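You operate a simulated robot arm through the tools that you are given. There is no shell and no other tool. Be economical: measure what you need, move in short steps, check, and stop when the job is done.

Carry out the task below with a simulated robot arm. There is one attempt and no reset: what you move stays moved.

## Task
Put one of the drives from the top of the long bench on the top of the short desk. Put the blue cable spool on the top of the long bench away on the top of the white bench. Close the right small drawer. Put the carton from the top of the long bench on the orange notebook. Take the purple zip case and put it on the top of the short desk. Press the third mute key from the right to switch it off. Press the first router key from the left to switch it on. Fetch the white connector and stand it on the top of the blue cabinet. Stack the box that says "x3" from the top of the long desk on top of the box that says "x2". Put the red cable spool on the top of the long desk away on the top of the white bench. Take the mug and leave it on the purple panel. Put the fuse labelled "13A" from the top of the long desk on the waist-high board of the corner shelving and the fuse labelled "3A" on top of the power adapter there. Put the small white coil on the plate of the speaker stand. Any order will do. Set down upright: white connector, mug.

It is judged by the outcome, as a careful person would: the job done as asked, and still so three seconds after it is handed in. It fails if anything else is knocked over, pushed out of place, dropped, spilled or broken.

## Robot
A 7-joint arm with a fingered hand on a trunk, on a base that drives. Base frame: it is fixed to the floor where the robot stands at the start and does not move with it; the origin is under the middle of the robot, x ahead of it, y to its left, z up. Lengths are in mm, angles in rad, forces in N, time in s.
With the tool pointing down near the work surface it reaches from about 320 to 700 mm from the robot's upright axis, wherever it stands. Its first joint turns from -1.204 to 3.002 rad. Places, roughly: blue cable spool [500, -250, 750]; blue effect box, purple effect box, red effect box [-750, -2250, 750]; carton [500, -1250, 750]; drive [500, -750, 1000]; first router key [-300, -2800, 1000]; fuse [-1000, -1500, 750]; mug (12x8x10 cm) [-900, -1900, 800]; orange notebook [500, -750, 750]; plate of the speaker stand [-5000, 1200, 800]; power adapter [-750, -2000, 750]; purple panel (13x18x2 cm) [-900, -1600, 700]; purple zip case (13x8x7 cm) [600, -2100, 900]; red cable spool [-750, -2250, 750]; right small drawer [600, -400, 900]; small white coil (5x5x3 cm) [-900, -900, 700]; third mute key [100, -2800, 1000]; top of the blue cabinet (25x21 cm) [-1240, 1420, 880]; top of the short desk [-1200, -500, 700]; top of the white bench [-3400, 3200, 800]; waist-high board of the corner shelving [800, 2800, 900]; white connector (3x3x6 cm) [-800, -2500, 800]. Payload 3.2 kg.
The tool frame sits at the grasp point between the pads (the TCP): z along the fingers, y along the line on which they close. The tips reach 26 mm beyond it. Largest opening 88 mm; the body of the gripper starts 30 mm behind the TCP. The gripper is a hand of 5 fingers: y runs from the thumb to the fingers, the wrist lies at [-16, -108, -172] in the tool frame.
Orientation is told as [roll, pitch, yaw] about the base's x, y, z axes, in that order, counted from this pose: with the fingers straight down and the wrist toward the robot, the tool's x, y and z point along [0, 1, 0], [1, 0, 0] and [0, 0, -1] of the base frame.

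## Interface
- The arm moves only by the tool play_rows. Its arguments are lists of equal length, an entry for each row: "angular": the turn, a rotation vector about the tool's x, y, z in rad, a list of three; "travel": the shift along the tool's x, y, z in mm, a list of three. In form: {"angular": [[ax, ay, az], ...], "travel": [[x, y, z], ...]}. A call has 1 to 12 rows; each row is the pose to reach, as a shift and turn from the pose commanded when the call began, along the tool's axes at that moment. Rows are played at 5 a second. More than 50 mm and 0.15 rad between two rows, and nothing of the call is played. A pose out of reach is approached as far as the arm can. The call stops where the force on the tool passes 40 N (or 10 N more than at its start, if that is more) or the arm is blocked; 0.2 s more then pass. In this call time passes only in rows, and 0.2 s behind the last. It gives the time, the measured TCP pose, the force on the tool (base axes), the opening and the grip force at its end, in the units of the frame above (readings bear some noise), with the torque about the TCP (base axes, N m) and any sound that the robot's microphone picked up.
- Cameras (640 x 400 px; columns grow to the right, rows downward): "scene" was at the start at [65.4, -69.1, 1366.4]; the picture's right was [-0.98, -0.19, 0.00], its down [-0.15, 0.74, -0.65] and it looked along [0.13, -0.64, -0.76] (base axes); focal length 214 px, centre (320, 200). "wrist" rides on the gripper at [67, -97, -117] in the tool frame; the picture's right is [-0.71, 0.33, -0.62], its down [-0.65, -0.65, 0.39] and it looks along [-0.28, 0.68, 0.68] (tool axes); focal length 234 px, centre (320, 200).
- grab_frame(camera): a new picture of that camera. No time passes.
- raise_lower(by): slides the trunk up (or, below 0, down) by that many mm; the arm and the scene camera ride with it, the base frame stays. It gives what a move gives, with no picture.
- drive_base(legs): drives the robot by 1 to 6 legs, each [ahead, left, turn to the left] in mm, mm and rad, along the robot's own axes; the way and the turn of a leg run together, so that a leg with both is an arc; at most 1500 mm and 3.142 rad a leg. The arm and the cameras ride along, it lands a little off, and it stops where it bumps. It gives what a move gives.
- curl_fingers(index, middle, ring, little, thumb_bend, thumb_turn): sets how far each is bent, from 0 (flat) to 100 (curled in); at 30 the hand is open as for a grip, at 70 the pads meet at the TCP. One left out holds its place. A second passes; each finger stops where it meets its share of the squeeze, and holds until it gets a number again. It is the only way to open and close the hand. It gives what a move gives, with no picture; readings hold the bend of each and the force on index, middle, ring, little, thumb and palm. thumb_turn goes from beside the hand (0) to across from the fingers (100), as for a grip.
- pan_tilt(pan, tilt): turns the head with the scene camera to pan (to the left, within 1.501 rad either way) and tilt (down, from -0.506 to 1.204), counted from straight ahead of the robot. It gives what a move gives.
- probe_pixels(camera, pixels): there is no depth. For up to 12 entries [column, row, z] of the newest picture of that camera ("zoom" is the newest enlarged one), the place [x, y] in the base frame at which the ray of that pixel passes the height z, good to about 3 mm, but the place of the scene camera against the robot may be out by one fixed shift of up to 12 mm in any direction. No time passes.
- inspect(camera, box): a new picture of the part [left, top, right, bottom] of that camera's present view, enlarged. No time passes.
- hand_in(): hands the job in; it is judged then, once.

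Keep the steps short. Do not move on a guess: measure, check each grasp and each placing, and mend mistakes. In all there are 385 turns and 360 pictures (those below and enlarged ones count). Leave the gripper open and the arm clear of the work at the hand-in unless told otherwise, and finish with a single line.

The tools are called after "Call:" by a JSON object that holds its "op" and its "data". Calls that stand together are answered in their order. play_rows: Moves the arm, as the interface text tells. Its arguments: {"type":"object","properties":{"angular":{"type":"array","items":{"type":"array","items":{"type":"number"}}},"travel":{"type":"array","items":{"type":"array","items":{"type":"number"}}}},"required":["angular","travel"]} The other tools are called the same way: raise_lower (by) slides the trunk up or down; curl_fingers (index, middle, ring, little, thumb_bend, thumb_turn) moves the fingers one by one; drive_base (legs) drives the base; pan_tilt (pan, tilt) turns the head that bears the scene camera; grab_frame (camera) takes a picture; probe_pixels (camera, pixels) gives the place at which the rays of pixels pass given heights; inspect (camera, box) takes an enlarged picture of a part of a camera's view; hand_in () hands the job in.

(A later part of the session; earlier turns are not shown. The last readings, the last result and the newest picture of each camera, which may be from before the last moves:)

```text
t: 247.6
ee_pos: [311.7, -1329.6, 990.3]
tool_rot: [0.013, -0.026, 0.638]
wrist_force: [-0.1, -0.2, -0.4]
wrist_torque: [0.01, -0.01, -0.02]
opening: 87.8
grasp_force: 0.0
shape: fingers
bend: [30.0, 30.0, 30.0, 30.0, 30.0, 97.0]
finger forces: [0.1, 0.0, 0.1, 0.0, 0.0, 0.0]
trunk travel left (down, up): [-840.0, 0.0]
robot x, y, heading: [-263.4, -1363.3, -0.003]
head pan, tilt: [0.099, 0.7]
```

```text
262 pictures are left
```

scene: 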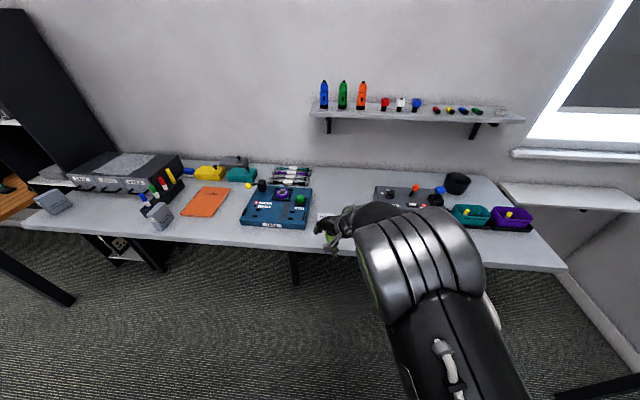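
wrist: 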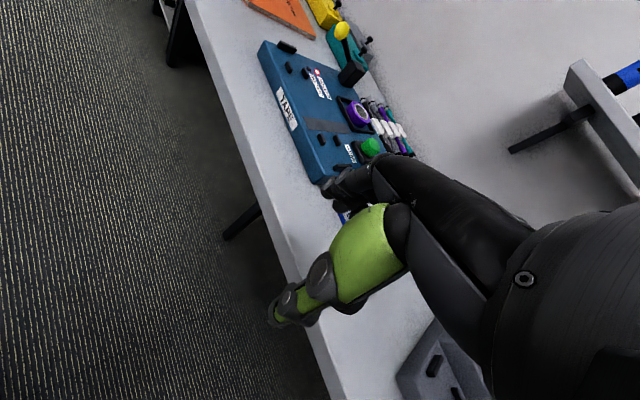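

Call:
{"op": "inspect", "data": {"camera": "scene", "box": [160, 160, 380, 260]}}

Call:
{"op": "inspect", "data": {"camera": "scene", "box": [360, 160, 580, 280]}}

```text
2.91 times, centred on (270, 210) of scene
```

zoom: 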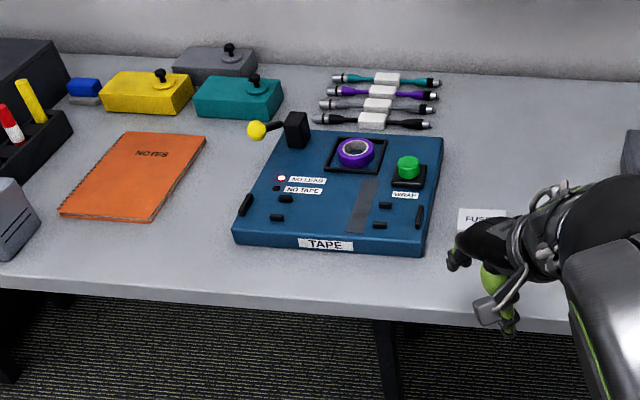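

```text
2.91 times, centred on (470, 220) of scene
```

zoom: 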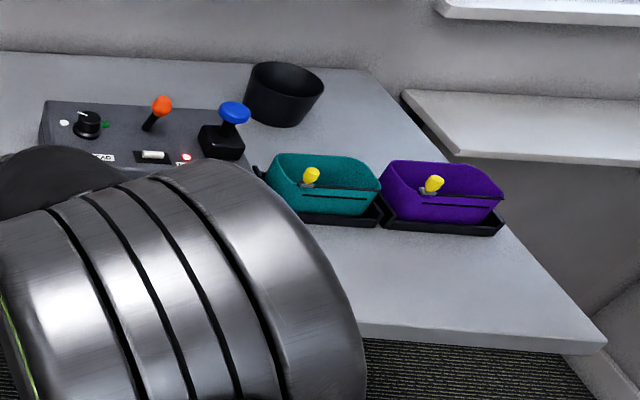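

Call:
{"op": "probe_pixels", "data": {"camera": "zoom", "pixels": [[320, 200, 880]]}}

Call:
{"op": "probe_pixels", "data": {"camera": "scene", "pixels": [[326, 217, 890], [326, 217, 870], [318, 213, 890], [205, 202, 855], [180, 213, 855], [231, 187, 855]]}}

Call:
{"op": "drive_base", "data": {"legs": [[0, -180, 0]]}}

Call:
{"op": "grab_frame", "data": {"camera": "wrist"}}

Call:
{"op": "grab_frame", "data": {"camera": "scene"}}

```text
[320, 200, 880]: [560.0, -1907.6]
```

```text
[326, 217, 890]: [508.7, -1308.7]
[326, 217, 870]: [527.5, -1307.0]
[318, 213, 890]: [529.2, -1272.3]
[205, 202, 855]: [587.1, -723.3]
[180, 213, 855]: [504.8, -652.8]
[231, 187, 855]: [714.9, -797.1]
```

```text
t: 249.1
ee_pos: [311.1, -1505.7, 989.6]
tool_rot: [0.016, -0.025, 0.638]
wrist_force: [-0.1, -0.1, -0.2]
wrist_torque: [0.0, -0.02, 0.02]
opening: 87.9
grasp_force: 0.0
shape: fingers
bend: [30.0, 30.0, 30.0, 30.0, 30.0, 97.0]
finger forces: [0.1, 0.0, 0.0, 0.0, 0.0, 0.0]
trunk travel left (down, up): [-840.0, 0.0]
robot x, y, heading: [-266.0, -1537.5, 0.001]
head pan, tilt: [0.099, 0.7]
```

```text
259 pictures are left
```

wrist: 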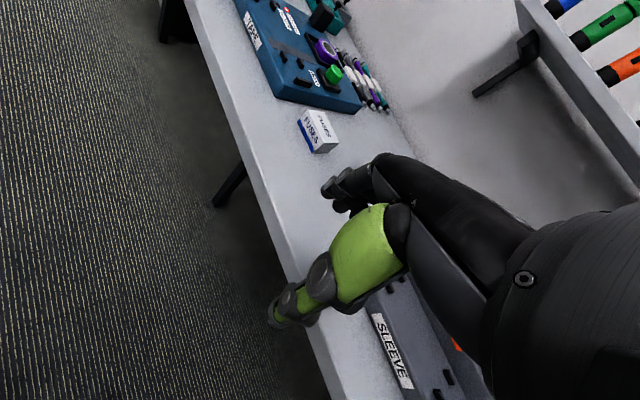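

```text
258 pictures are left
```

scene: 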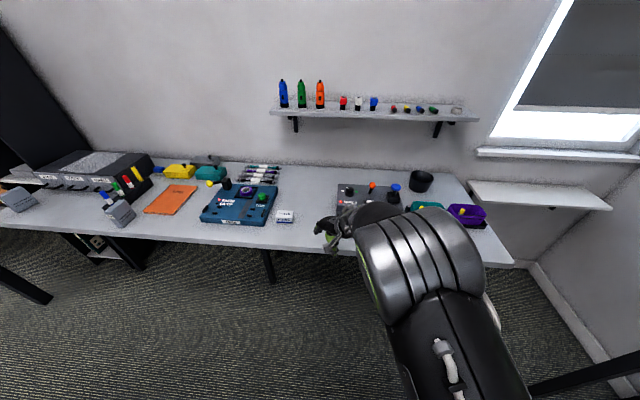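

Call:
{"op": "inspect", "data": {"camera": "wrist", "box": [270, 80, 390, 180]}}

Call:
{"op": "probe_pixels", "data": {"camera": "scene", "pixels": [[285, 214, 890], [277, 222, 852], [292, 223, 852], [278, 210, 890], [294, 211, 890]]}}

Call:
{"op": "inspect", "data": {"camera": "scene", "box": [260, 195, 310, 235]}}

```text
4.00 times, centred on (330, 130) of wrist
```

zoom: 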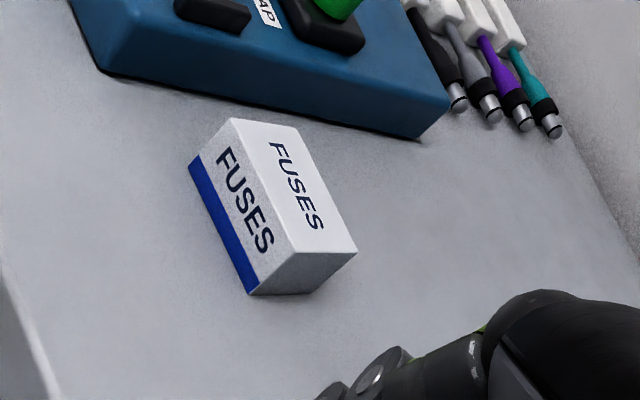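

```text
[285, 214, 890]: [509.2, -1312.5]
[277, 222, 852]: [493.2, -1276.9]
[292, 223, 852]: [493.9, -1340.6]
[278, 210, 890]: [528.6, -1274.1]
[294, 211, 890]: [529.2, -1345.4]
```

```text
10.00 times, centred on (285, 215) of scene
```

zoom: 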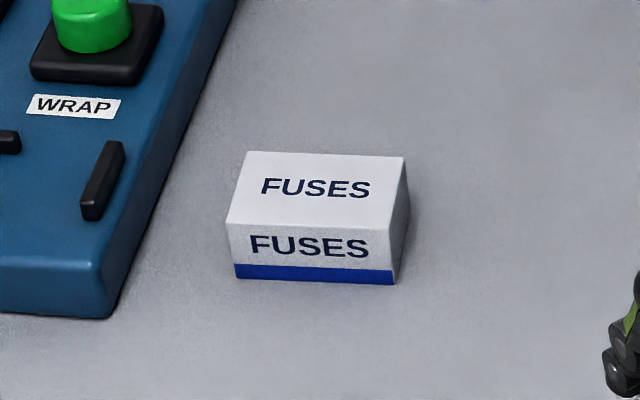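

Call:
{"op": "play_rows", "data": {"angular": [[0, 0, 0.08], [0, 0, 0.16], [0, 0, 0.24], [0, 0, 0.32], [0, 0, 0.4], [0, 0, 0.48], [0, 0, 0.56], [0.02, -0.01, 0.638]], "travel": [[-29, -31, 0], [-57, -62, 0], [-86, -93, 0], [-115, -124, 0], [-143, -155, 0], [-172, -185, 0], [-200, -216, 0], [-229, -247, 0]]}}

```text
t: 250.9
ee_pos: [251.2, -1836.7, 977.6]
tool_rot: [0.013, 0.002, 0.0]
wrist_force: [-0.1, 0.4, -0.4]
wrist_torque: [-0.02, 0.01, 0.01]
opening: 87.6
grasp_force: 0.1
shape: fingers
bend: [30.0, 30.0, 30.0, 30.0, 30.0, 97.0]
finger forces: [0.0, 0.0, 0.0, 0.0, 0.0, 0.1]
trunk travel left (down, up): [-840.0, 0.0]
robot x, y, heading: [-265.1, -1538.0, -0.004]
head pan, tilt: [0.099, 0.7]
```

Call:
{"op": "drive_base", "data": {"legs": [[0, 525, 0], [260, 0, 0]]}}

Call:
{"op": "grab_frame", "data": {"camera": "wrist"}}

Call:
{"op": "grab_frame", "data": {"camera": "scene"}}

```text
t: 255.4
ee_pos: [517.2, -1314.9, 979.7]
tool_rot: [0.013, 0.004, 0.001]
wrist_force: [-0.2, 0.1, 0.8]
wrist_torque: [0.01, -0.01, 0.01]
opening: 88.2
grasp_force: 0.1
shape: fingers
bend: [30.0, 30.0, 30.0, 30.0, 30.0, 97.0]
finger forces: [0.0, 0.1, 0.0, 0.0, 0.0, 0.0]
trunk travel left (down, up): [-840.0, 0.0]
robot x, y, heading: [3.7, -1015.9, 0.003]
head pan, tilt: [0.099, 0.7]
```

```text
255 pictures are left
```

wrist: 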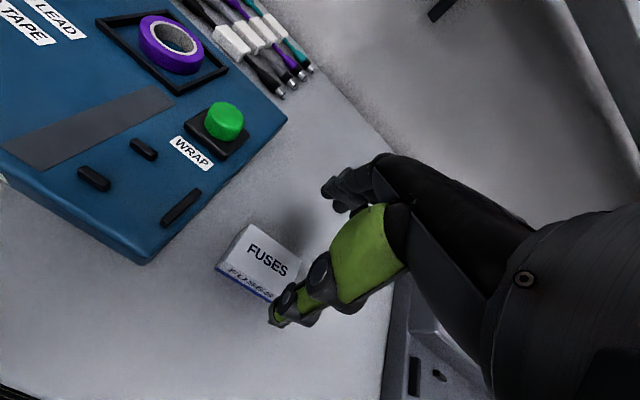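

```text
254 pictures are left
```

scene: 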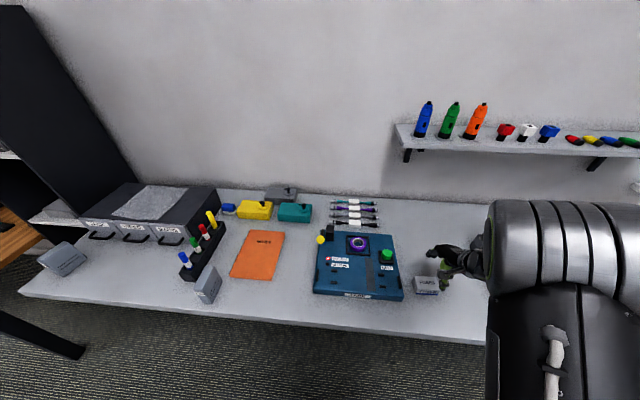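

Call:
{"op": "inspect", "data": {"camera": "wrist", "box": [200, 200, 330, 320]}}

Call:
{"op": "probe_pixels", "data": {"camera": "wrist", "pixels": [[246, 224, 888], [222, 262, 888], [303, 262, 888], [217, 270, 852]]}}

Call:
{"op": "inspect", "data": {"camera": "scene", "box": [400, 230, 480, 310]}}

```text
3.33 times, centred on (265, 260) of wrist
```

zoom: 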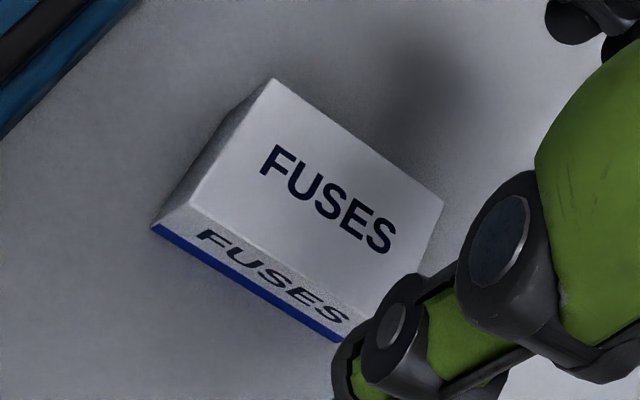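

```text
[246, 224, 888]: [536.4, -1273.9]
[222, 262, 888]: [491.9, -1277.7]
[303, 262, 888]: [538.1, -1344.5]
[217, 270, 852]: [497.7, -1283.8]
```

```text
5.00 times, centred on (440, 270) of scene
```

zoom: 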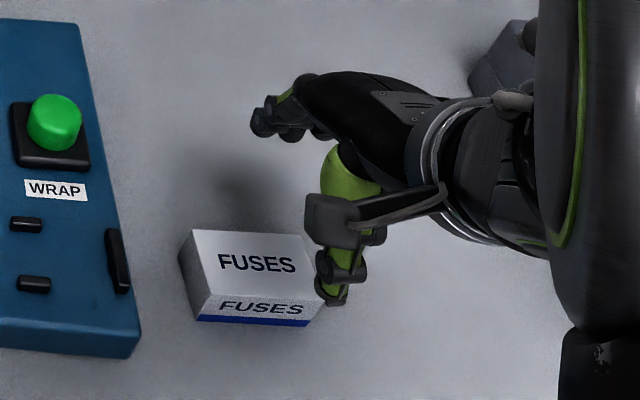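

Call:
{"op": "play_rows", "data": {"angular": [[0, -0.01, 0], [0, -0.01, 0], [0, -0.01, 0], [0, -0.01, 0]], "travel": [[4, -2, 30], [4, -2, 60], [4, -2, 82], [4, -2, 95]]}}

Call:
{"op": "grab_frame", "data": {"camera": "wrist"}}

```text
t: 256.4
ee_pos: [514.8, -1309.6, 882.1]
tool_rot: [0.003, 0.003, 0.0]
wrist_force: [0.3, 0.5, -0.1]
wrist_torque: [0.01, 0.0, -0.02]
opening: 87.8
grasp_force: 0.1
shape: fingers
bend: [30.0, 30.0, 30.0, 30.0, 30.0, 97.0]
finger forces: [0.0, 0.1, 0.0, 0.0, 0.1, 0.0]
trunk travel left (down, up): [-840.0, 0.0]
robot x, y, heading: [2.8, -1020.2, -0.001]
head pan, tilt: [0.099, 0.7]
```

```text
251 pictures are left
```

wrist: 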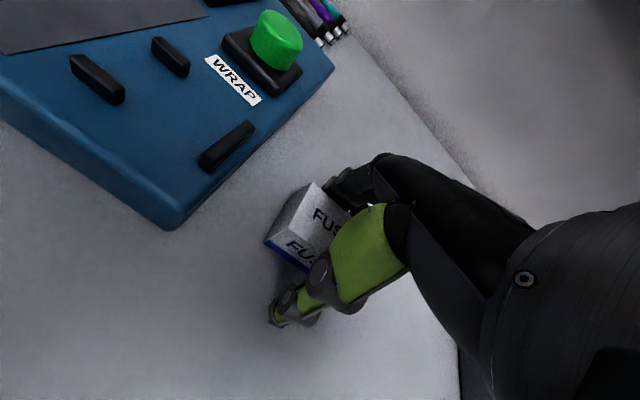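

Call:
{"op": "curl_fingers", "data": {"index": 70, "middle": 70, "ring": 70, "little": 70, "thumb_bend": 70}}

Call:
{"op": "play_rows", "data": {"angular": [[0, 0, 0], [0, 0, 0], [0, 0, 0], [0, 0, 0]], "travel": [[0, 0, -15], [0, 0, -40], [0, 0, -70], [0, 0, -100]]}}

Call:
{"op": "grab_frame", "data": {"camera": "wrist"}}

```text
t: 257.4
ee_pos: [514.6, -1310.2, 882.0]
tool_rot: [0.0, 0.003, 0.0]
wrist_force: [0.8, 0.5, 0.2]
wrist_torque: [0.01, -0.01, 0.04]
opening: 47.6
grasp_force: 25.7
shape: fingers
bend: [55.0, 59.0, 59.0, 70.0, 51.0, 93.0]
finger forces: [10.6, 7.3, 6.8, 0.5, 25.3, 0.0]
trunk travel left (down, up): [-840.0, 0.0]
robot x, y, heading: [6.1, -1017.6, 0.001]
head pan, tilt: [0.099, 0.7]
```

```text
t: 258.4
ee_pos: [514.7, -1309.9, 983.5]
tool_rot: [0.002, 0.005, -0.002]
wrist_force: [-0.6, 0.1, -0.6]
wrist_torque: [-0.03, -0.04, 0.0]
opening: 46.9
grasp_force: 25.4
shape: fingers
bend: [55.0, 59.0, 59.0, 70.0, 51.0, 93.0]
finger forces: [10.8, 7.3, 6.9, 0.5, 25.1, 0.0]
trunk travel left (down, up): [-840.0, 0.0]
robot x, y, heading: [3.8, -1019.0, 0.001]
head pan, tilt: [0.099, 0.7]
```

```text
250 pictures are left
```

wrist: 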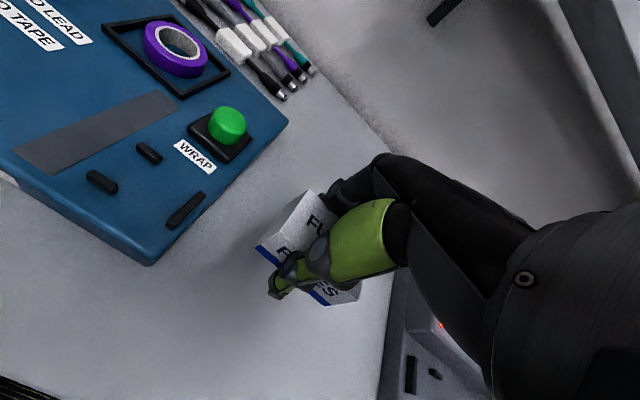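

Call:
{"op": "probe_pixels", "data": {"camera": "scene", "pixels": [[250, 232, 860], [284, 233, 860], [271, 280, 860], [231, 274, 860], [258, 255, 860]]}}

Call:
{"op": "drive_base", "data": {"legs": [[-230, 0, 0], [0, 580, 0], [230, 0, 0]]}}

Call:
{"op": "grab_frame", "data": {"camera": "wrist"}}

Call:
{"op": "pan_tilt", "data": {"pan": -0.1, "tilt": 0.8}}

Call:
{"op": "grab_frame", "data": {"camera": "scene"}}

```text
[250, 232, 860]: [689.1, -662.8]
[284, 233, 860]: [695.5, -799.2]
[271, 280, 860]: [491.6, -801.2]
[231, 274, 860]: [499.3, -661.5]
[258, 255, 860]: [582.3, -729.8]
```

```text
t: 264.5
ee_pos: [520.6, -726.1, 983.2]
tool_rot: [0.002, 0.004, -0.01]
wrist_force: [-0.1, 0.3, -0.5]
wrist_torque: [-0.02, -0.02, 0.01]
opening: 47.1
grasp_force: 24.9
shape: fingers
bend: [55.0, 59.0, 59.0, 70.0, 51.0, 93.0]
finger forces: [10.7, 7.3, 6.9, 0.6, 25.2, 0.0]
trunk travel left (down, up): [-840.0, 0.0]
robot x, y, heading: [14.4, -428.8, -0.016]
head pan, tilt: [0.099, 0.7]
```

```text
249 pictures are left
```

wrist: 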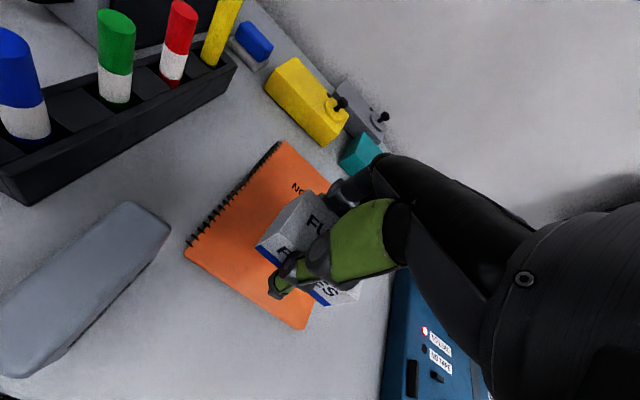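

```text
t: 265.2
ee_pos: [519.6, -726.6, 983.0]
tool_rot: [0.001, 0.005, -0.01]
wrist_force: [-0.2, 0.8, -0.7]
wrist_torque: [0.0, -0.01, 0.01]
opening: 47.3
grasp_force: 24.7
shape: fingers
bend: [55.0, 59.0, 59.0, 70.0, 51.0, 93.0]
finger forces: [10.7, 7.4, 6.9, 0.6, 25.2, 0.1]
trunk travel left (down, up): [-840.0, 0.0]
robot x, y, heading: [9.9, -430.3, -0.013]
head pan, tilt: [-0.099, 0.799]
```

```text
248 pictures are left
```

scene: 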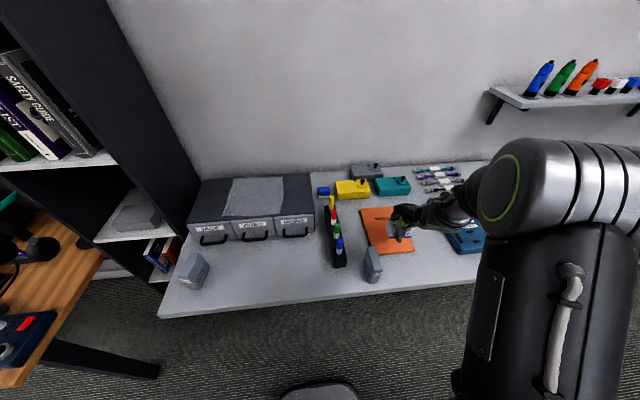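

Call:
{"op": "play_rows", "data": {"angular": [[0, 0, 0], [0, 0, 0], [0, 0, 0], [0, 0, 0]], "travel": [[0, 30, 0], [-3, 55, 20], [-3, 55, 50], [-3, 55, 80]]}}

Call:
{"op": "grab_frame", "data": {"camera": "wrist"}}

```text
t: 266.2
ee_pos: [575.9, -729.1, 902.7]
tool_rot: [0.003, 0.003, -0.011]
wrist_force: [-0.8, 0.1, -0.7]
wrist_torque: [0.03, -0.02, 0.0]
opening: 47.4
grasp_force: 25.1
shape: fingers
bend: [55.0, 59.0, 59.0, 70.0, 51.0, 93.0]
finger forces: [10.7, 7.3, 6.9, 0.5, 25.1, 0.0]
trunk travel left (down, up): [-840.0, 0.0]
robot x, y, heading: [10.4, -426.9, -0.015]
head pan, tilt: [-0.099, 0.799]
```

```text
247 pictures are left
```

wrist: 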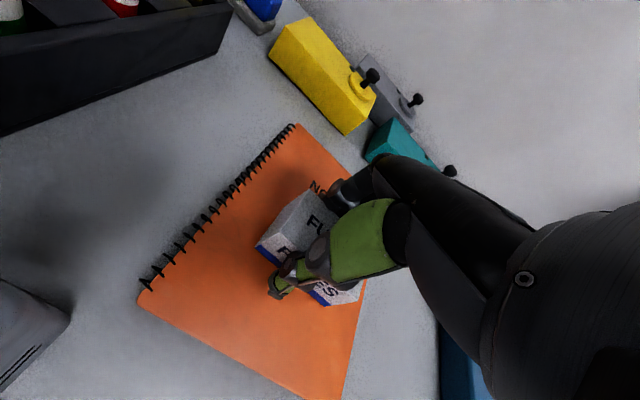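

Call:
{"op": "play_rows", "data": {"angular": [[0, 0, 0], [0, 0, 0], [0, 0, 0], [0, 0, 0], [0, 0, 0]], "travel": [[8, 0, 4], [8, 0, 8], [8, 0, 12], [8, 0, 16], [8, 0, 20]]}}

Call:
{"op": "grab_frame", "data": {"camera": "wrist"}}

```text
t: 267.4
ee_pos: [573.1, -721.6, 894.2]
tool_rot: [0.0, -0.013, -0.013]
wrist_force: [1.4, -6.4, 38.5]
wrist_torque: [-0.09, -0.33, 0.06]
opening: 46.9
grasp_force: 33.4
shape: fingers
bend: [55.0, 59.0, 60.0, 70.0, 51.0, 93.0]
finger forces: [11.7, 20.0, 7.6, 0.8, 27.5, 0.0]
trunk travel left (down, up): [-840.0, 0.0]
robot x, y, heading: [7.9, -428.5, -0.011]
head pan, tilt: [-0.099, 0.799]
```

```text
246 pictures are left
```

wrist: 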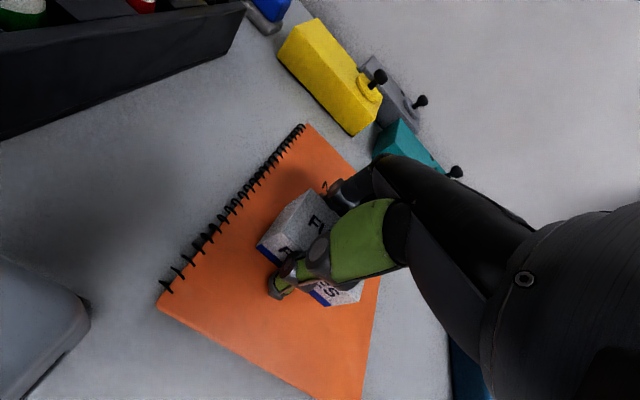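

On the notebook. Release and rise.

Call:
{"op": "play_rows", "data": {"angular": [[0, 0, 0]], "travel": [[0, 0, -5]]}}

Call:
{"op": "curl_fingers", "data": {"index": 30, "middle": 30, "ring": 30, "little": 30, "thumb_bend": 30}}

Call:
{"op": "play_rows", "data": {"angular": [[0, 0, 0], [0, 0, 0], [0, 0, 0], [0, 0, 0], [0, 0, 0]], "travel": [[0, 0, -20], [0, 0, -50], [0, 0, -80], [0, -30, -110], [0, -60, -125]]}}

Call:
{"op": "grab_frame", "data": {"camera": "wrist"}}

```text
t: 267.8
ee_pos: [573.2, -721.2, 894.3]
tool_rot: [0.0, -0.005, -0.009]
wrist_force: [5.5, -4.5, 26.9]
wrist_torque: [-0.1, -0.45, 0.0]
opening: 46.9
grasp_force: 31.5
shape: fingers
bend: [55.0, 58.0, 60.0, 70.0, 51.0, 93.0]
finger forces: [12.8, 15.5, 8.5, 0.7, 25.5, 0.0]
trunk travel left (down, up): [-840.0, 0.0]
robot x, y, heading: [12.2, -428.5, -0.013]
head pan, tilt: [-0.099, 0.799]
```

```text
t: 268.8
ee_pos: [571.1, -721.8, 890.5]
tool_rot: [0.001, 0.002, -0.011]
wrist_force: [-2.5, 0.3, 8.1]
wrist_torque: [-0.09, -0.37, -0.01]
opening: 88.4
grasp_force: 4.2
shape: fingers
bend: [30.0, 30.0, 30.0, 30.0, 30.0, 97.0]
finger forces: [0.1, 7.4, 0.0, 0.0, 0.0, 0.0]
trunk travel left (down, up): [-840.0, 0.0]
robot x, y, heading: [7.8, -426.3, -0.014]
head pan, tilt: [-0.099, 0.799]
```

```text
t: 270.0
ee_pos: [515.5, -719.9, 1016.3]
tool_rot: [0.002, 0.004, -0.011]
wrist_force: [0.2, -0.3, 0.0]
wrist_torque: [-0.05, -0.01, -0.01]
opening: 88.0
grasp_force: 0.1
shape: fingers
bend: [30.0, 30.0, 30.0, 30.0, 30.0, 97.0]
finger forces: [0.0, 0.1, 0.0, 0.0, 0.0, 0.0]
trunk travel left (down, up): [-840.0, 0.0]
robot x, y, heading: [10.8, -421.6, -0.008]
head pan, tilt: [-0.099, 0.799]
```

```text
245 pictures are left
```

wrist: 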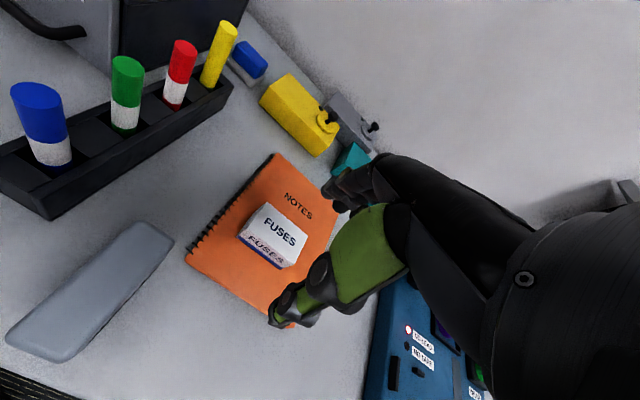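

Carton is on the notebook. Next is the purple zip case at the bench's far end.

Call:
{"op": "drive_base", "data": {"legs": [[-260, 0, 0.01], [0, -1350, 0]]}}

Call:
{"op": "pan_tilt", "data": {"pan": -0.2, "tilt": 0.7}}

Call:
{"op": "grab_frame", "data": {"camera": "scene"}}

Call:
{"op": "grab_frame", "data": {"camera": "wrist"}}

```text
t: 278.3
ee_pos: [258.2, -2079.9, 1014.0]
tool_rot: [0.002, 0.003, 0.002]
wrist_force: [-0.7, 0.2, -0.4]
wrist_torque: [0.03, -0.04, 0.01]
opening: 87.9
grasp_force: 0.0
shape: fingers
bend: [30.0, 30.0, 30.0, 30.0, 30.0, 97.0]
finger forces: [0.0, 0.0, 0.0, 0.0, 0.0, 0.0]
trunk travel left (down, up): [-840.0, 0.0]
robot x, y, heading: [-258.3, -1790.2, -0.004]
head pan, tilt: [-0.099, 0.799]
```

```text
t: 279.0
ee_pos: [256.8, -2081.0, 1014.2]
tool_rot: [0.0, 0.003, 0.003]
wrist_force: [-0.6, -0.1, -0.6]
wrist_torque: [-0.01, 0.04, 0.05]
opening: 88.2
grasp_force: 0.1
shape: fingers
bend: [30.0, 30.0, 30.0, 30.0, 30.0, 97.0]
finger forces: [0.0, 0.0, 0.0, 0.0, 0.1, 0.0]
trunk travel left (down, up): [-840.0, 0.0]
robot x, y, heading: [-252.1, -1792.7, 0.001]
head pan, tilt: [-0.201, 0.7]
```

```text
244 pictures are left
```

scene: 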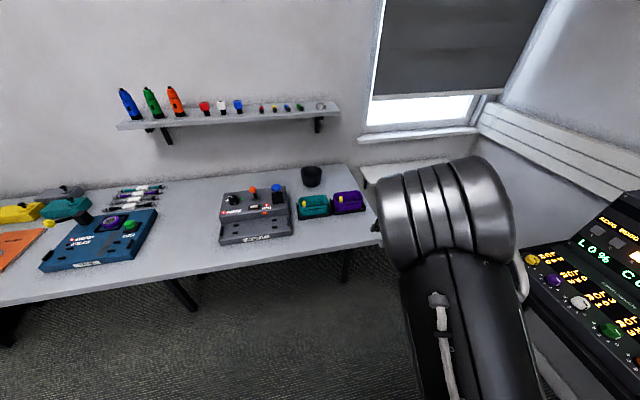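

```text
243 pictures are left
```

wrist: 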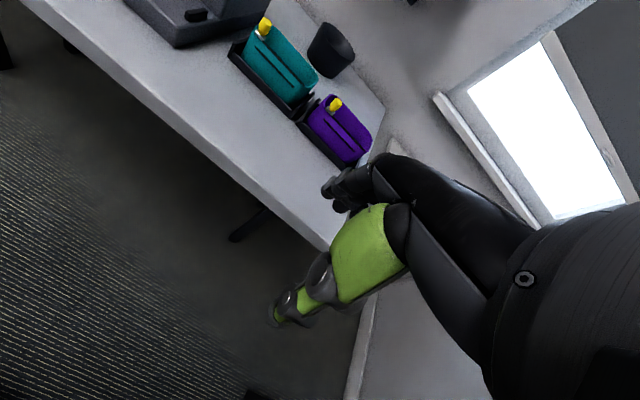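

Call:
{"op": "inspect", "data": {"camera": "wrist", "box": [240, 50, 400, 190]}}

Call:
{"op": "inspect", "data": {"camera": "scene", "box": [280, 160, 390, 240]}}

Call:
{"op": "probe_pixels", "data": {"camera": "scene", "pixels": [[345, 200, 900], [345, 200, 880], [336, 214, 870], [364, 209, 870], [345, 192, 910]]}}

Call:
{"op": "probe_pixels", "data": {"camera": "wrist", "pixels": [[338, 125, 900], [338, 125, 880], [310, 112, 910], [350, 162, 870], [322, 96, 910], [371, 138, 910], [352, 160, 910]]}}

```text
2.86 times, centred on (320, 120) of wrist
```

zoom: 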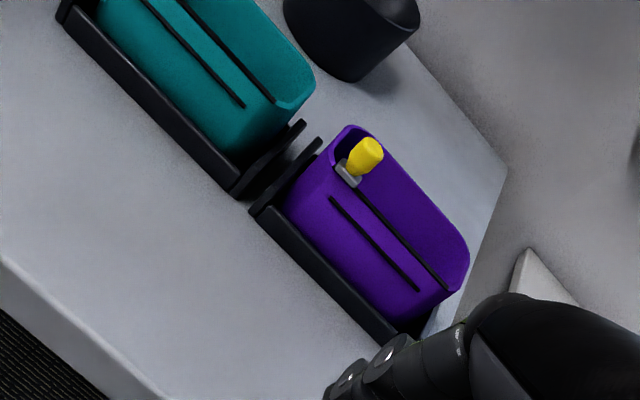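

```text
5.00 times, centred on (335, 200) of scene
```

zoom: 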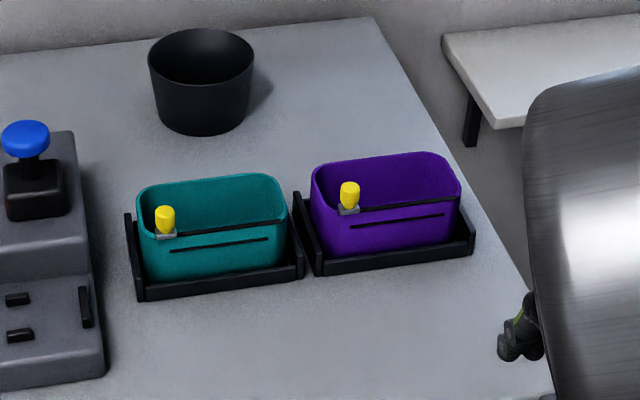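

```text
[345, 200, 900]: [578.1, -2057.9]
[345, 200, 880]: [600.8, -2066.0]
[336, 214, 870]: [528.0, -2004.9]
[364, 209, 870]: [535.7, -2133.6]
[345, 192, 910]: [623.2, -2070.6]
```

```text
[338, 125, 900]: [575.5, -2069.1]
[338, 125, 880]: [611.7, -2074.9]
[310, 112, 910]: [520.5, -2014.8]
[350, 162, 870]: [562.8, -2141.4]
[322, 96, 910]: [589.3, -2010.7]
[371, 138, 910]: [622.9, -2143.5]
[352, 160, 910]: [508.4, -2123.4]
```

Call:
{"op": "drive_base", "data": {"legs": [[270, 0, 0]]}}

Call:
{"op": "curl_fingers", "data": {"index": 18, "middle": 18, "ring": 18, "little": 18, "thumb_bend": 18}}

Call:
{"op": "grab_frame", "data": {"camera": "wrist"}}

Call:
{"op": "inspect", "data": {"camera": "scene", "box": [260, 180, 480, 320]}}

```text
t: 280.9
ee_pos: [533.2, -2081.9, 1014.9]
tool_rot: [0.003, 0.003, 0.0]
wrist_force: [0.5, 0.2, -0.3]
wrist_torque: [-0.02, -0.01, -0.01]
opening: 88.0
grasp_force: 0.1
shape: fingers
bend: [30.0, 30.0, 30.0, 30.0, 30.0, 97.0]
finger forces: [0.0, 0.1, 0.1, 0.1, 0.0, 0.1]
trunk travel left (down, up): [-840.0, 0.0]
robot x, y, heading: [21.5, -1793.7, -0.007]
head pan, tilt: [-0.201, 0.7]
```

```text
t: 281.9
ee_pos: [534.2, -2081.5, 1015.4]
tool_rot: [0.002, 0.003, 0.001]
wrist_force: [0.0, 0.6, -0.1]
wrist_torque: [-0.01, -0.04, -0.01]
opening: 108.0
grasp_force: 0.1
shape: fingers
bend: [18.0, 18.0, 18.0, 18.0, 19.0, 97.0]
finger forces: [0.0, 0.0, 0.0, 0.1, 0.0, 0.1]
trunk travel left (down, up): [-840.0, 0.0]
robot x, y, heading: [26.4, -1795.0, -0.004]
head pan, tilt: [-0.201, 0.7]
```

```text
240 pictures are left
```

wrist: 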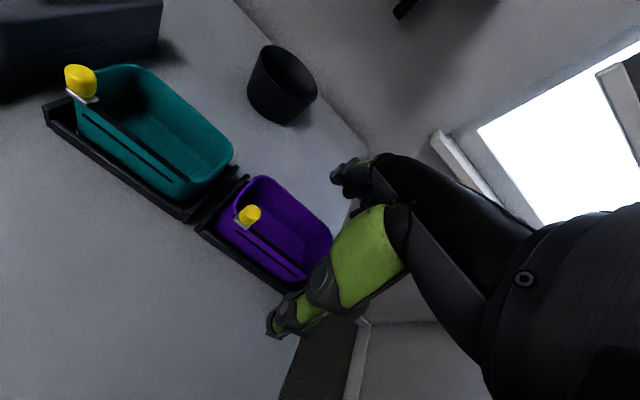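

```text
2.86 times, centred on (370, 250) of scene
```

zoom: 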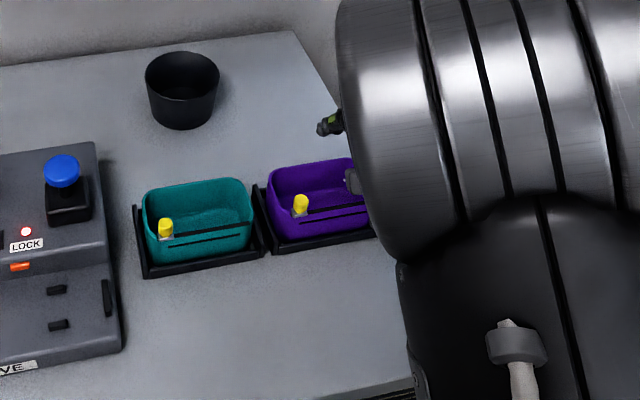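

Call:
{"op": "inspect", "data": {"camera": "wrist", "box": [190, 160, 350, 300]}}

Call:
{"op": "probe_pixels", "data": {"camera": "wrist", "pixels": [[260, 177, 920], [235, 208, 920], [333, 238, 920], [312, 280, 920], [198, 225, 860], [285, 290, 860], [270, 210, 920]]}}

```text
2.86 times, centred on (270, 230) of wrist
```

zoom: 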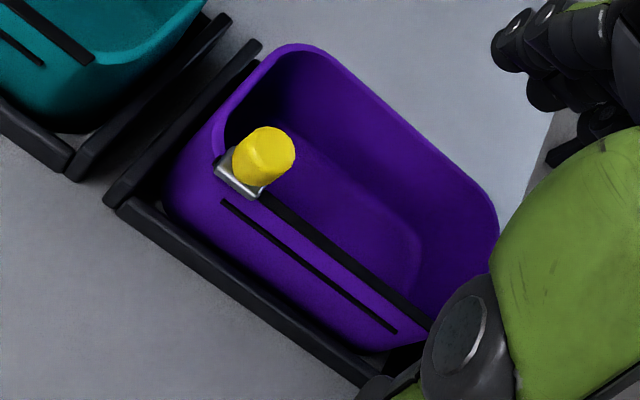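

```text
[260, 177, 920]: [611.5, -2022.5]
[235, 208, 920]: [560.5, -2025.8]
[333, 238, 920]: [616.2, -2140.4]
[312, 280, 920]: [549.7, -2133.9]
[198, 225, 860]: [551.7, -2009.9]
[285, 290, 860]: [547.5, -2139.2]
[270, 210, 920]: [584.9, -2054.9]
```

Call:
{"op": "probe_pixels", "data": {"camera": "wrist", "pixels": [[250, 213, 945], [243, 222, 925], [260, 213, 945], [220, 245, 870], [265, 180, 925], [275, 265, 925]]}}

Call:
{"op": "probe_pixels", "data": {"camera": "zoom", "pixels": [[290, 50, 925], [420, 315, 925], [360, 350, 862]]}}

```text
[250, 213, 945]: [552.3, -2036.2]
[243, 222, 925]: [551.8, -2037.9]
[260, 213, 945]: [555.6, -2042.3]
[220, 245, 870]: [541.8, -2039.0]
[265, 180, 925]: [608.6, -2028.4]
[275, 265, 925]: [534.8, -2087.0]
```

```text
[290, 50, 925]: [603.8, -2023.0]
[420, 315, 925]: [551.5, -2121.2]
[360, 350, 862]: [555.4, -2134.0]
```

Call:
{"op": "play_rows", "data": {"angular": [[0, 0, 0], [0, 0, 0], [0, 0, 0], [0, 0, 0]], "travel": [[-5, 25, 0], [-10, 51, 0], [-10, 51, 25], [-10, 51, 50]]}}

Call:
{"op": "grab_frame", "data": {"camera": "wrist"}}

```text
t: 282.9
ee_pos: [583.4, -2092.3, 961.8]
tool_rot: [0.002, 0.005, 0.0]
wrist_force: [-0.4, 0.3, -0.2]
wrist_torque: [0.02, 0.04, -0.02]
opening: 108.0
grasp_force: 0.0
shape: fingers
bend: [18.0, 18.0, 18.0, 18.0, 19.0, 97.0]
finger forces: [0.1, 0.0, 0.0, 0.0, 0.0, 0.0]
trunk travel left (down, up): [-840.0, 0.0]
robot x, y, heading: [28.7, -1793.8, -0.006]
head pan, tilt: [-0.201, 0.7]
```

```text
237 pictures are left
```

wrist: 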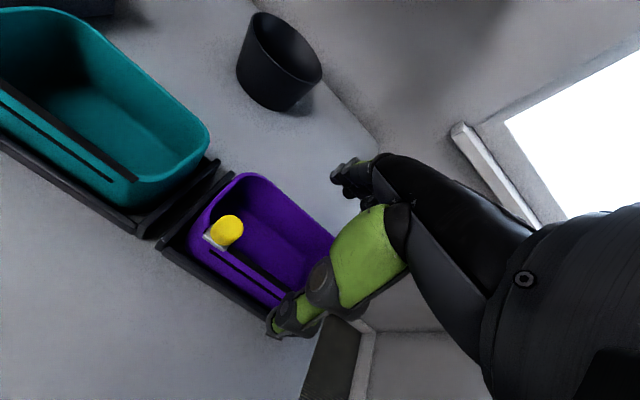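

Call:
{"op": "probe_pixels", "data": {"camera": "wrist", "pixels": [[243, 174, 920], [213, 238, 920], [243, 174, 900], [213, 238, 900], [280, 192, 920], [265, 272, 900]]}}

```text
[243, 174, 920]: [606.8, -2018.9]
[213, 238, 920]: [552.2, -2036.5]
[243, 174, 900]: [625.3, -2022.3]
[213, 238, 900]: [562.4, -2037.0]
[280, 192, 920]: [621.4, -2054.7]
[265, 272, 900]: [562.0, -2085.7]
```

Call:
{"op": "play_rows", "data": {"angular": [[0, 0, 0], [0, 0, 0], [0, 0, 0], [0, 0, 0]], "travel": [[0, 2, 20], [0, 2, 38], [0, 2, 50], [0, 2, 58]]}}

Call:
{"op": "grab_frame", "data": {"camera": "wrist"}}

Call:
{"op": "grab_frame", "data": {"camera": "scene"}}

```text
t: 283.9
ee_pos: [586.9, -2089.0, 904.0]
tool_rot: [0.002, 0.003, 0.0]
wrist_force: [-0.3, -0.2, 0.0]
wrist_torque: [-0.01, 0.02, 0.04]
opening: 108.1
grasp_force: 0.1
shape: fingers
bend: [18.0, 18.0, 18.0, 18.0, 19.0, 97.0]
finger forces: [0.1, 0.0, 0.0, 0.0, 0.1, 0.0]
trunk travel left (down, up): [-840.0, 0.0]
robot x, y, heading: [23.6, -1793.0, -0.004]
head pan, tilt: [-0.201, 0.7]
```

```text
236 pictures are left
```

wrist: 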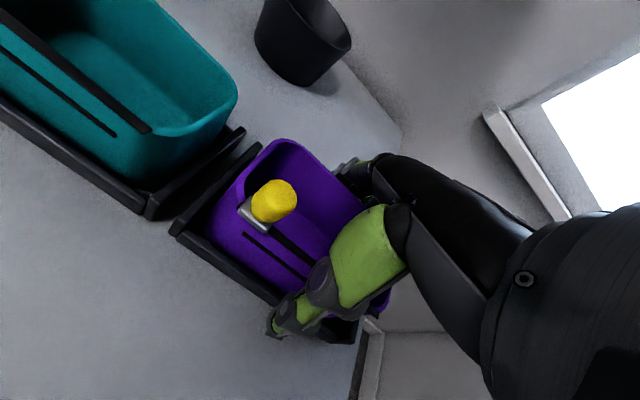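

```text
235 pictures are left
```

scene: 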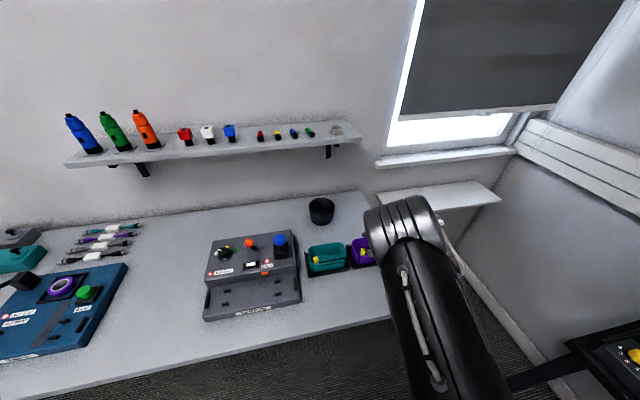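

Call:
{"op": "curl_fingers", "data": {"index": 65, "middle": 65, "ring": 65, "little": 65, "thumb_bend": 65}}

Call:
{"op": "grab_frame", "data": {"camera": "wrist"}}

```text
t: 284.9
ee_pos: [592.0, -2089.1, 907.9]
tool_rot: [0.002, -0.002, 0.002]
wrist_force: [20.4, -5.4, 14.3]
wrist_torque: [-0.39, -0.28, 0.93]
opening: 90.5
grasp_force: 42.1
shape: fingers
bend: [34.0, 45.0, 58.0, 38.0, 33.0, 96.0]
finger forces: [14.5, 8.2, 14.0, 16.6, 29.6, 0.0]
trunk travel left (down, up): [-840.0, 0.0]
robot x, y, heading: [26.8, -1793.6, -0.003]
head pan, tilt: [-0.201, 0.7]
```

```text
234 pictures are left
```

wrist: 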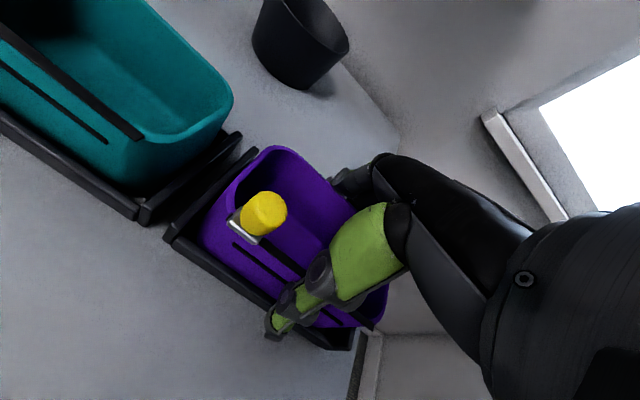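

Call:
{"op": "play_rows", "data": {"angular": [[0, 0, 0], [0, 0, 0]], "travel": [[0, 0, -10], [0, 0, -25]]}}

Call:
{"op": "grab_frame", "data": {"camera": "wrist"}}

Call:
{"op": "inspect", "data": {"camera": "scene", "box": [290, 190, 430, 290]}}

```text
t: 285.5
ee_pos: [582.5, -2089.3, 930.6]
tool_rot: [0.002, 0.006, 0.001]
wrist_force: [3.1, -0.3, -0.9]
wrist_torque: [-0.11, -0.27, 0.27]
opening: 77.4
grasp_force: 13.4
shape: fingers
bend: [41.0, 44.0, 57.0, 46.0, 39.0, 96.0]
finger forces: [2.0, 7.8, 5.8, 1.3, 10.7, 0.0]
trunk travel left (down, up): [-840.0, 0.0]
robot x, y, heading: [25.3, -1794.8, -0.003]
head pan, tilt: [-0.201, 0.7]
```

```text
233 pictures are left
```

wrist: 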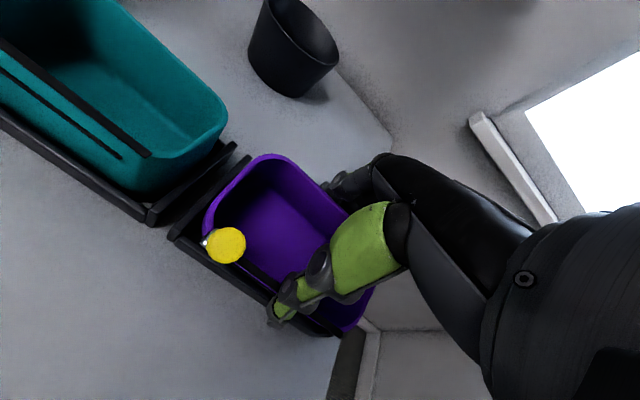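

```text
4.00 times, centred on (360, 240) of scene
```

zoom: 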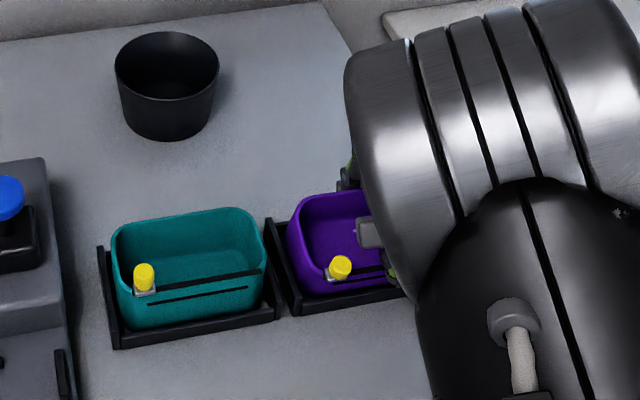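

The case tilted because the thumb is jamming on the cradle's front wall. Lower back, open, and pinch the back wall instead, with the thumb inside the open case.

Call:
{"op": "play_rows", "data": {"angular": [[0, 0, 0], [0, 0, 0]], "travel": [[0, 4, 12], [0, 6, 23]]}}

Call:
{"op": "curl_fingers", "data": {"index": 18, "middle": 18, "ring": 18, "little": 18, "thumb_bend": 18}}

Call:
{"op": "play_rows", "data": {"angular": [[0, 0, 0], [0, 0, 0], [0, 0, 0]], "travel": [[0, 0, -25], [0, 0, -55], [0, -30, -80]]}}

Call:
{"op": "grab_frame", "data": {"camera": "wrist"}}

```text
t: 286.2
ee_pos: [591.8, -2090.9, 921.2]
tool_rot: [-0.003, -0.019, 0.003]
wrist_force: [-11.8, 3.2, 26.4]
wrist_torque: [-0.01, 0.93, 0.14]
opening: 84.4
grasp_force: 19.3
shape: fingers
bend: [43.0, 47.0, 61.0, 46.0, 32.0, 95.0]
finger forces: [0.0, 5.8, 4.0, 0.0, 28.4, 0.0]
trunk travel left (down, up): [-840.0, 0.0]
robot x, y, heading: [22.5, -1791.5, -0.001]
head pan, tilt: [-0.201, 0.7]
stopped in row 2: the force on the tool passed its limit at 46 N (the readings are from after the stop); the commanded pose is now the measured one
```

```text
t: 287.2
ee_pos: [596.0, -2091.7, 914.8]
tool_rot: [-0.002, -0.007, 0.001]
wrist_force: [-2.2, 0.3, -1.0]
wrist_torque: [0.03, 0.03, 0.0]
opening: 108.8
grasp_force: 0.5
shape: fingers
bend: [18.0, 18.0, 18.0, 18.0, 18.0, 97.0]
finger forces: [0.1, 0.1, 0.0, 0.0, 0.8, 0.0]
trunk travel left (down, up): [-840.0, 0.0]
robot x, y, heading: [22.8, -1793.1, -0.003]
head pan, tilt: [-0.201, 0.7]
```

```text
t: 288.0
ee_pos: [564.4, -2089.9, 994.6]
tool_rot: [0.001, -0.008, -0.001]
wrist_force: [-0.3, 0.1, 0.9]
wrist_torque: [-0.02, 0.02, 0.02]
opening: 108.5
grasp_force: 0.0
shape: fingers
bend: [18.0, 18.0, 18.0, 18.0, 18.0, 97.0]
finger forces: [0.0, 0.0, 0.1, 0.1, 0.0, 0.0]
trunk travel left (down, up): [-840.0, 0.0]
robot x, y, heading: [19.0, -1791.6, -0.001]
head pan, tilt: [-0.201, 0.7]
```

```text
231 pictures are left
```

wrist: 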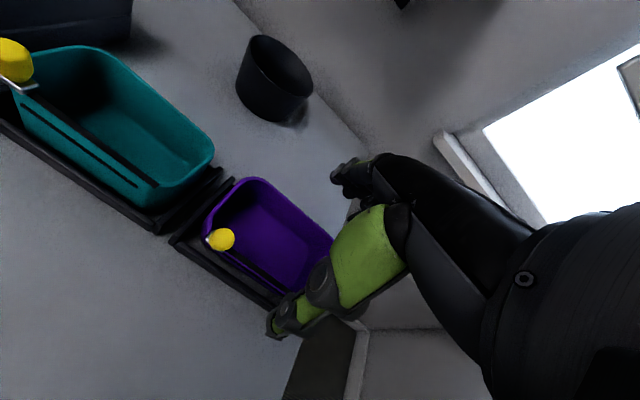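

Call:
{"op": "inspect", "data": {"camera": "wrist", "box": [160, 150, 350, 310]}}

Call:
{"op": "inspect", "data": {"camera": "scene", "box": [290, 190, 430, 290]}}

```text
2.50 times, centred on (255, 230) of wrist
```

zoom: 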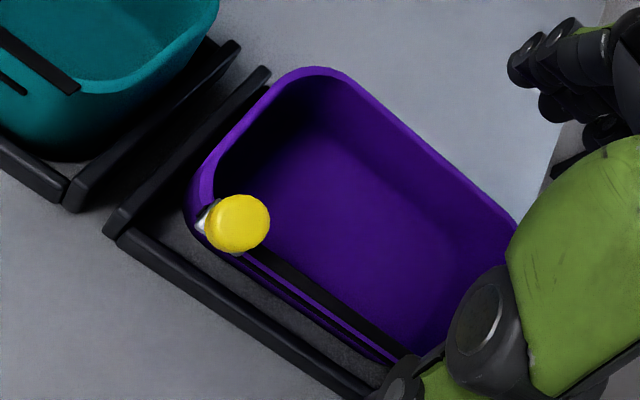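

```text
4.00 times, centred on (360, 240) of scene
```

zoom: 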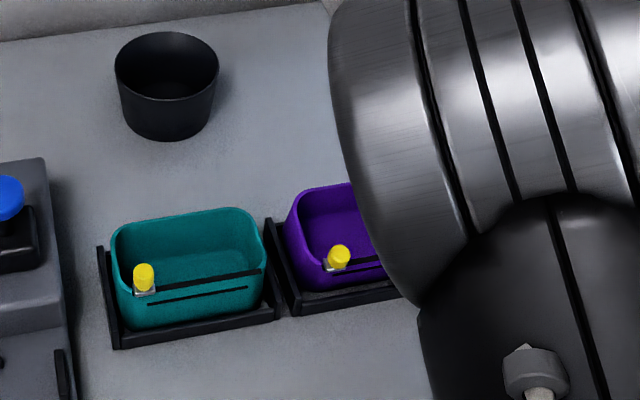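

Call:
{"op": "probe_pixels", "data": {"camera": "zoom", "pixels": [[320, 192, 870]]}}

Call:
{"op": "inspect", "data": {"camera": "wrist", "box": [160, 150, 350, 310]}}

Call:
{"op": "probe_pixels", "data": {"camera": "zoom", "pixels": [[340, 70, 920], [340, 70, 935], [515, 215, 920], [515, 215, 935], [205, 180, 920], [205, 180, 910], [392, 360, 910], [200, 240, 860], [380, 350, 860], [250, 60, 870]]}}

```text
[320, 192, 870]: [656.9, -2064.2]
```

```text
2.50 times, centred on (255, 230) of wrist
```

zoom: 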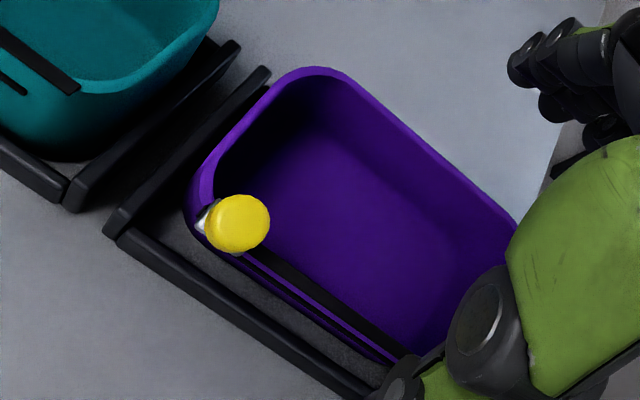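

```text
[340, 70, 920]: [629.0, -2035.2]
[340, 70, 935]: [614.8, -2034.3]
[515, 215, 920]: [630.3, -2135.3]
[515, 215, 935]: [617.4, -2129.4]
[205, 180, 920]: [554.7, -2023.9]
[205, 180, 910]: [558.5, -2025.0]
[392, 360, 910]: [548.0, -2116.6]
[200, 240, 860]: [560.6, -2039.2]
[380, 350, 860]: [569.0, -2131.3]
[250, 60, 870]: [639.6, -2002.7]
```

Call:
{"op": "drive_base", "data": {"legs": [[40, 0, 0]]}}

Call:
{"op": "curl_fingers", "data": {"index": 30, "middle": 30, "ring": 30, "little": 30, "thumb_bend": 34}}

Call:
{"op": "grab_frame", "data": {"camera": "wrist"}}

```text
t: 288.8
ee_pos: [602.5, -2090.7, 994.7]
tool_rot: [-0.001, -0.011, -0.002]
wrist_force: [-0.3, 0.3, 0.2]
wrist_torque: [0.02, -0.03, 0.0]
opening: 108.5
grasp_force: 0.0
shape: fingers
bend: [18.0, 18.0, 18.0, 18.0, 18.0, 97.0]
finger forces: [0.0, 0.0, 0.0, 0.1, 0.0, 0.0]
trunk travel left (down, up): [-840.0, 0.0]
robot x, y, heading: [64.6, -1797.4, -0.004]
head pan, tilt: [-0.201, 0.7]
```

```text
t: 289.8
ee_pos: [604.4, -2091.1, 993.7]
tool_rot: [0.0, -0.008, -0.003]
wrist_force: [-0.4, -0.3, 0.5]
wrist_torque: [-0.02, -0.01, 0.06]
opening: 84.0
grasp_force: 0.1
shape: fingers
bend: [30.0, 30.0, 30.0, 30.0, 34.0, 97.0]
finger forces: [0.0, 0.1, 0.0, 0.1, 0.0, 0.0]
trunk travel left (down, up): [-840.0, 0.0]
robot x, y, heading: [60.6, -1792.2, -0.003]
head pan, tilt: [-0.201, 0.7]
```

```text
227 pictures are left
```

wrist: 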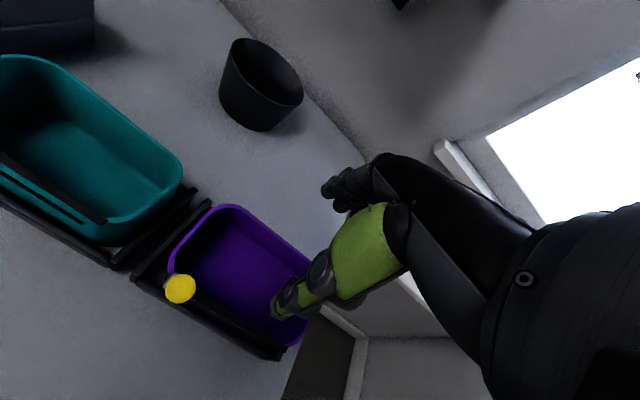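

Call:
{"op": "probe_pixels", "data": {"camera": "wrist", "pixels": [[240, 206, 925], [300, 250, 925], [240, 206, 910], [170, 260, 925], [290, 345, 915], [310, 320, 925]]}}

```text
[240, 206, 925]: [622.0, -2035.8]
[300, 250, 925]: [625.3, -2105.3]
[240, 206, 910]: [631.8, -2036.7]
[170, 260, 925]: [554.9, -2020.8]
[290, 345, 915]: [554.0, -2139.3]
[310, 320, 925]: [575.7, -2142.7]
```

Call:
{"op": "play_rows", "data": {"angular": [[0, 0, 0], [0, 0, 0], [0, 0, 0], [0, 0, 0], [0, 0, 0]], "travel": [[3, 20, 0], [3, 20, 30], [3, 20, 55], [3, 20, 75], [3, 20, 90]]}}

Call:
{"op": "grab_frame", "data": {"camera": "wrist"}}

```text
t: 291.0
ee_pos: [623.7, -2089.2, 903.5]
tool_rot: [-0.001, -0.007, -0.002]
wrist_force: [-0.7, -0.1, -0.3]
wrist_torque: [-0.01, 0.02, 0.0]
opening: 84.0
grasp_force: 0.0
shape: fingers
bend: [30.0, 30.0, 30.0, 30.0, 34.0, 97.0]
finger forces: [0.1, 0.0, 0.0, 0.0, 0.1, 0.0]
trunk travel left (down, up): [-840.0, 0.0]
robot x, y, heading: [64.7, -1790.2, 0.003]
head pan, tilt: [-0.201, 0.7]
```

```text
226 pictures are left
```

wrist: 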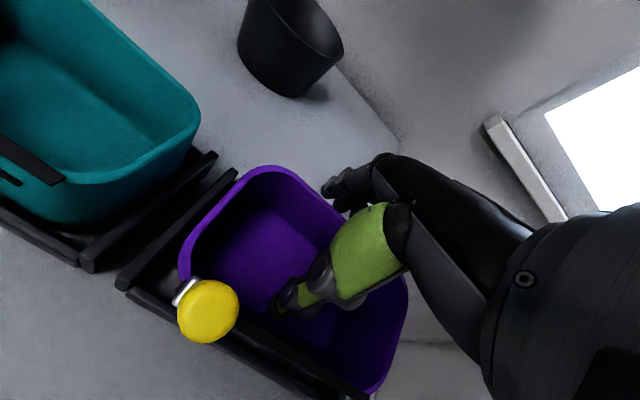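

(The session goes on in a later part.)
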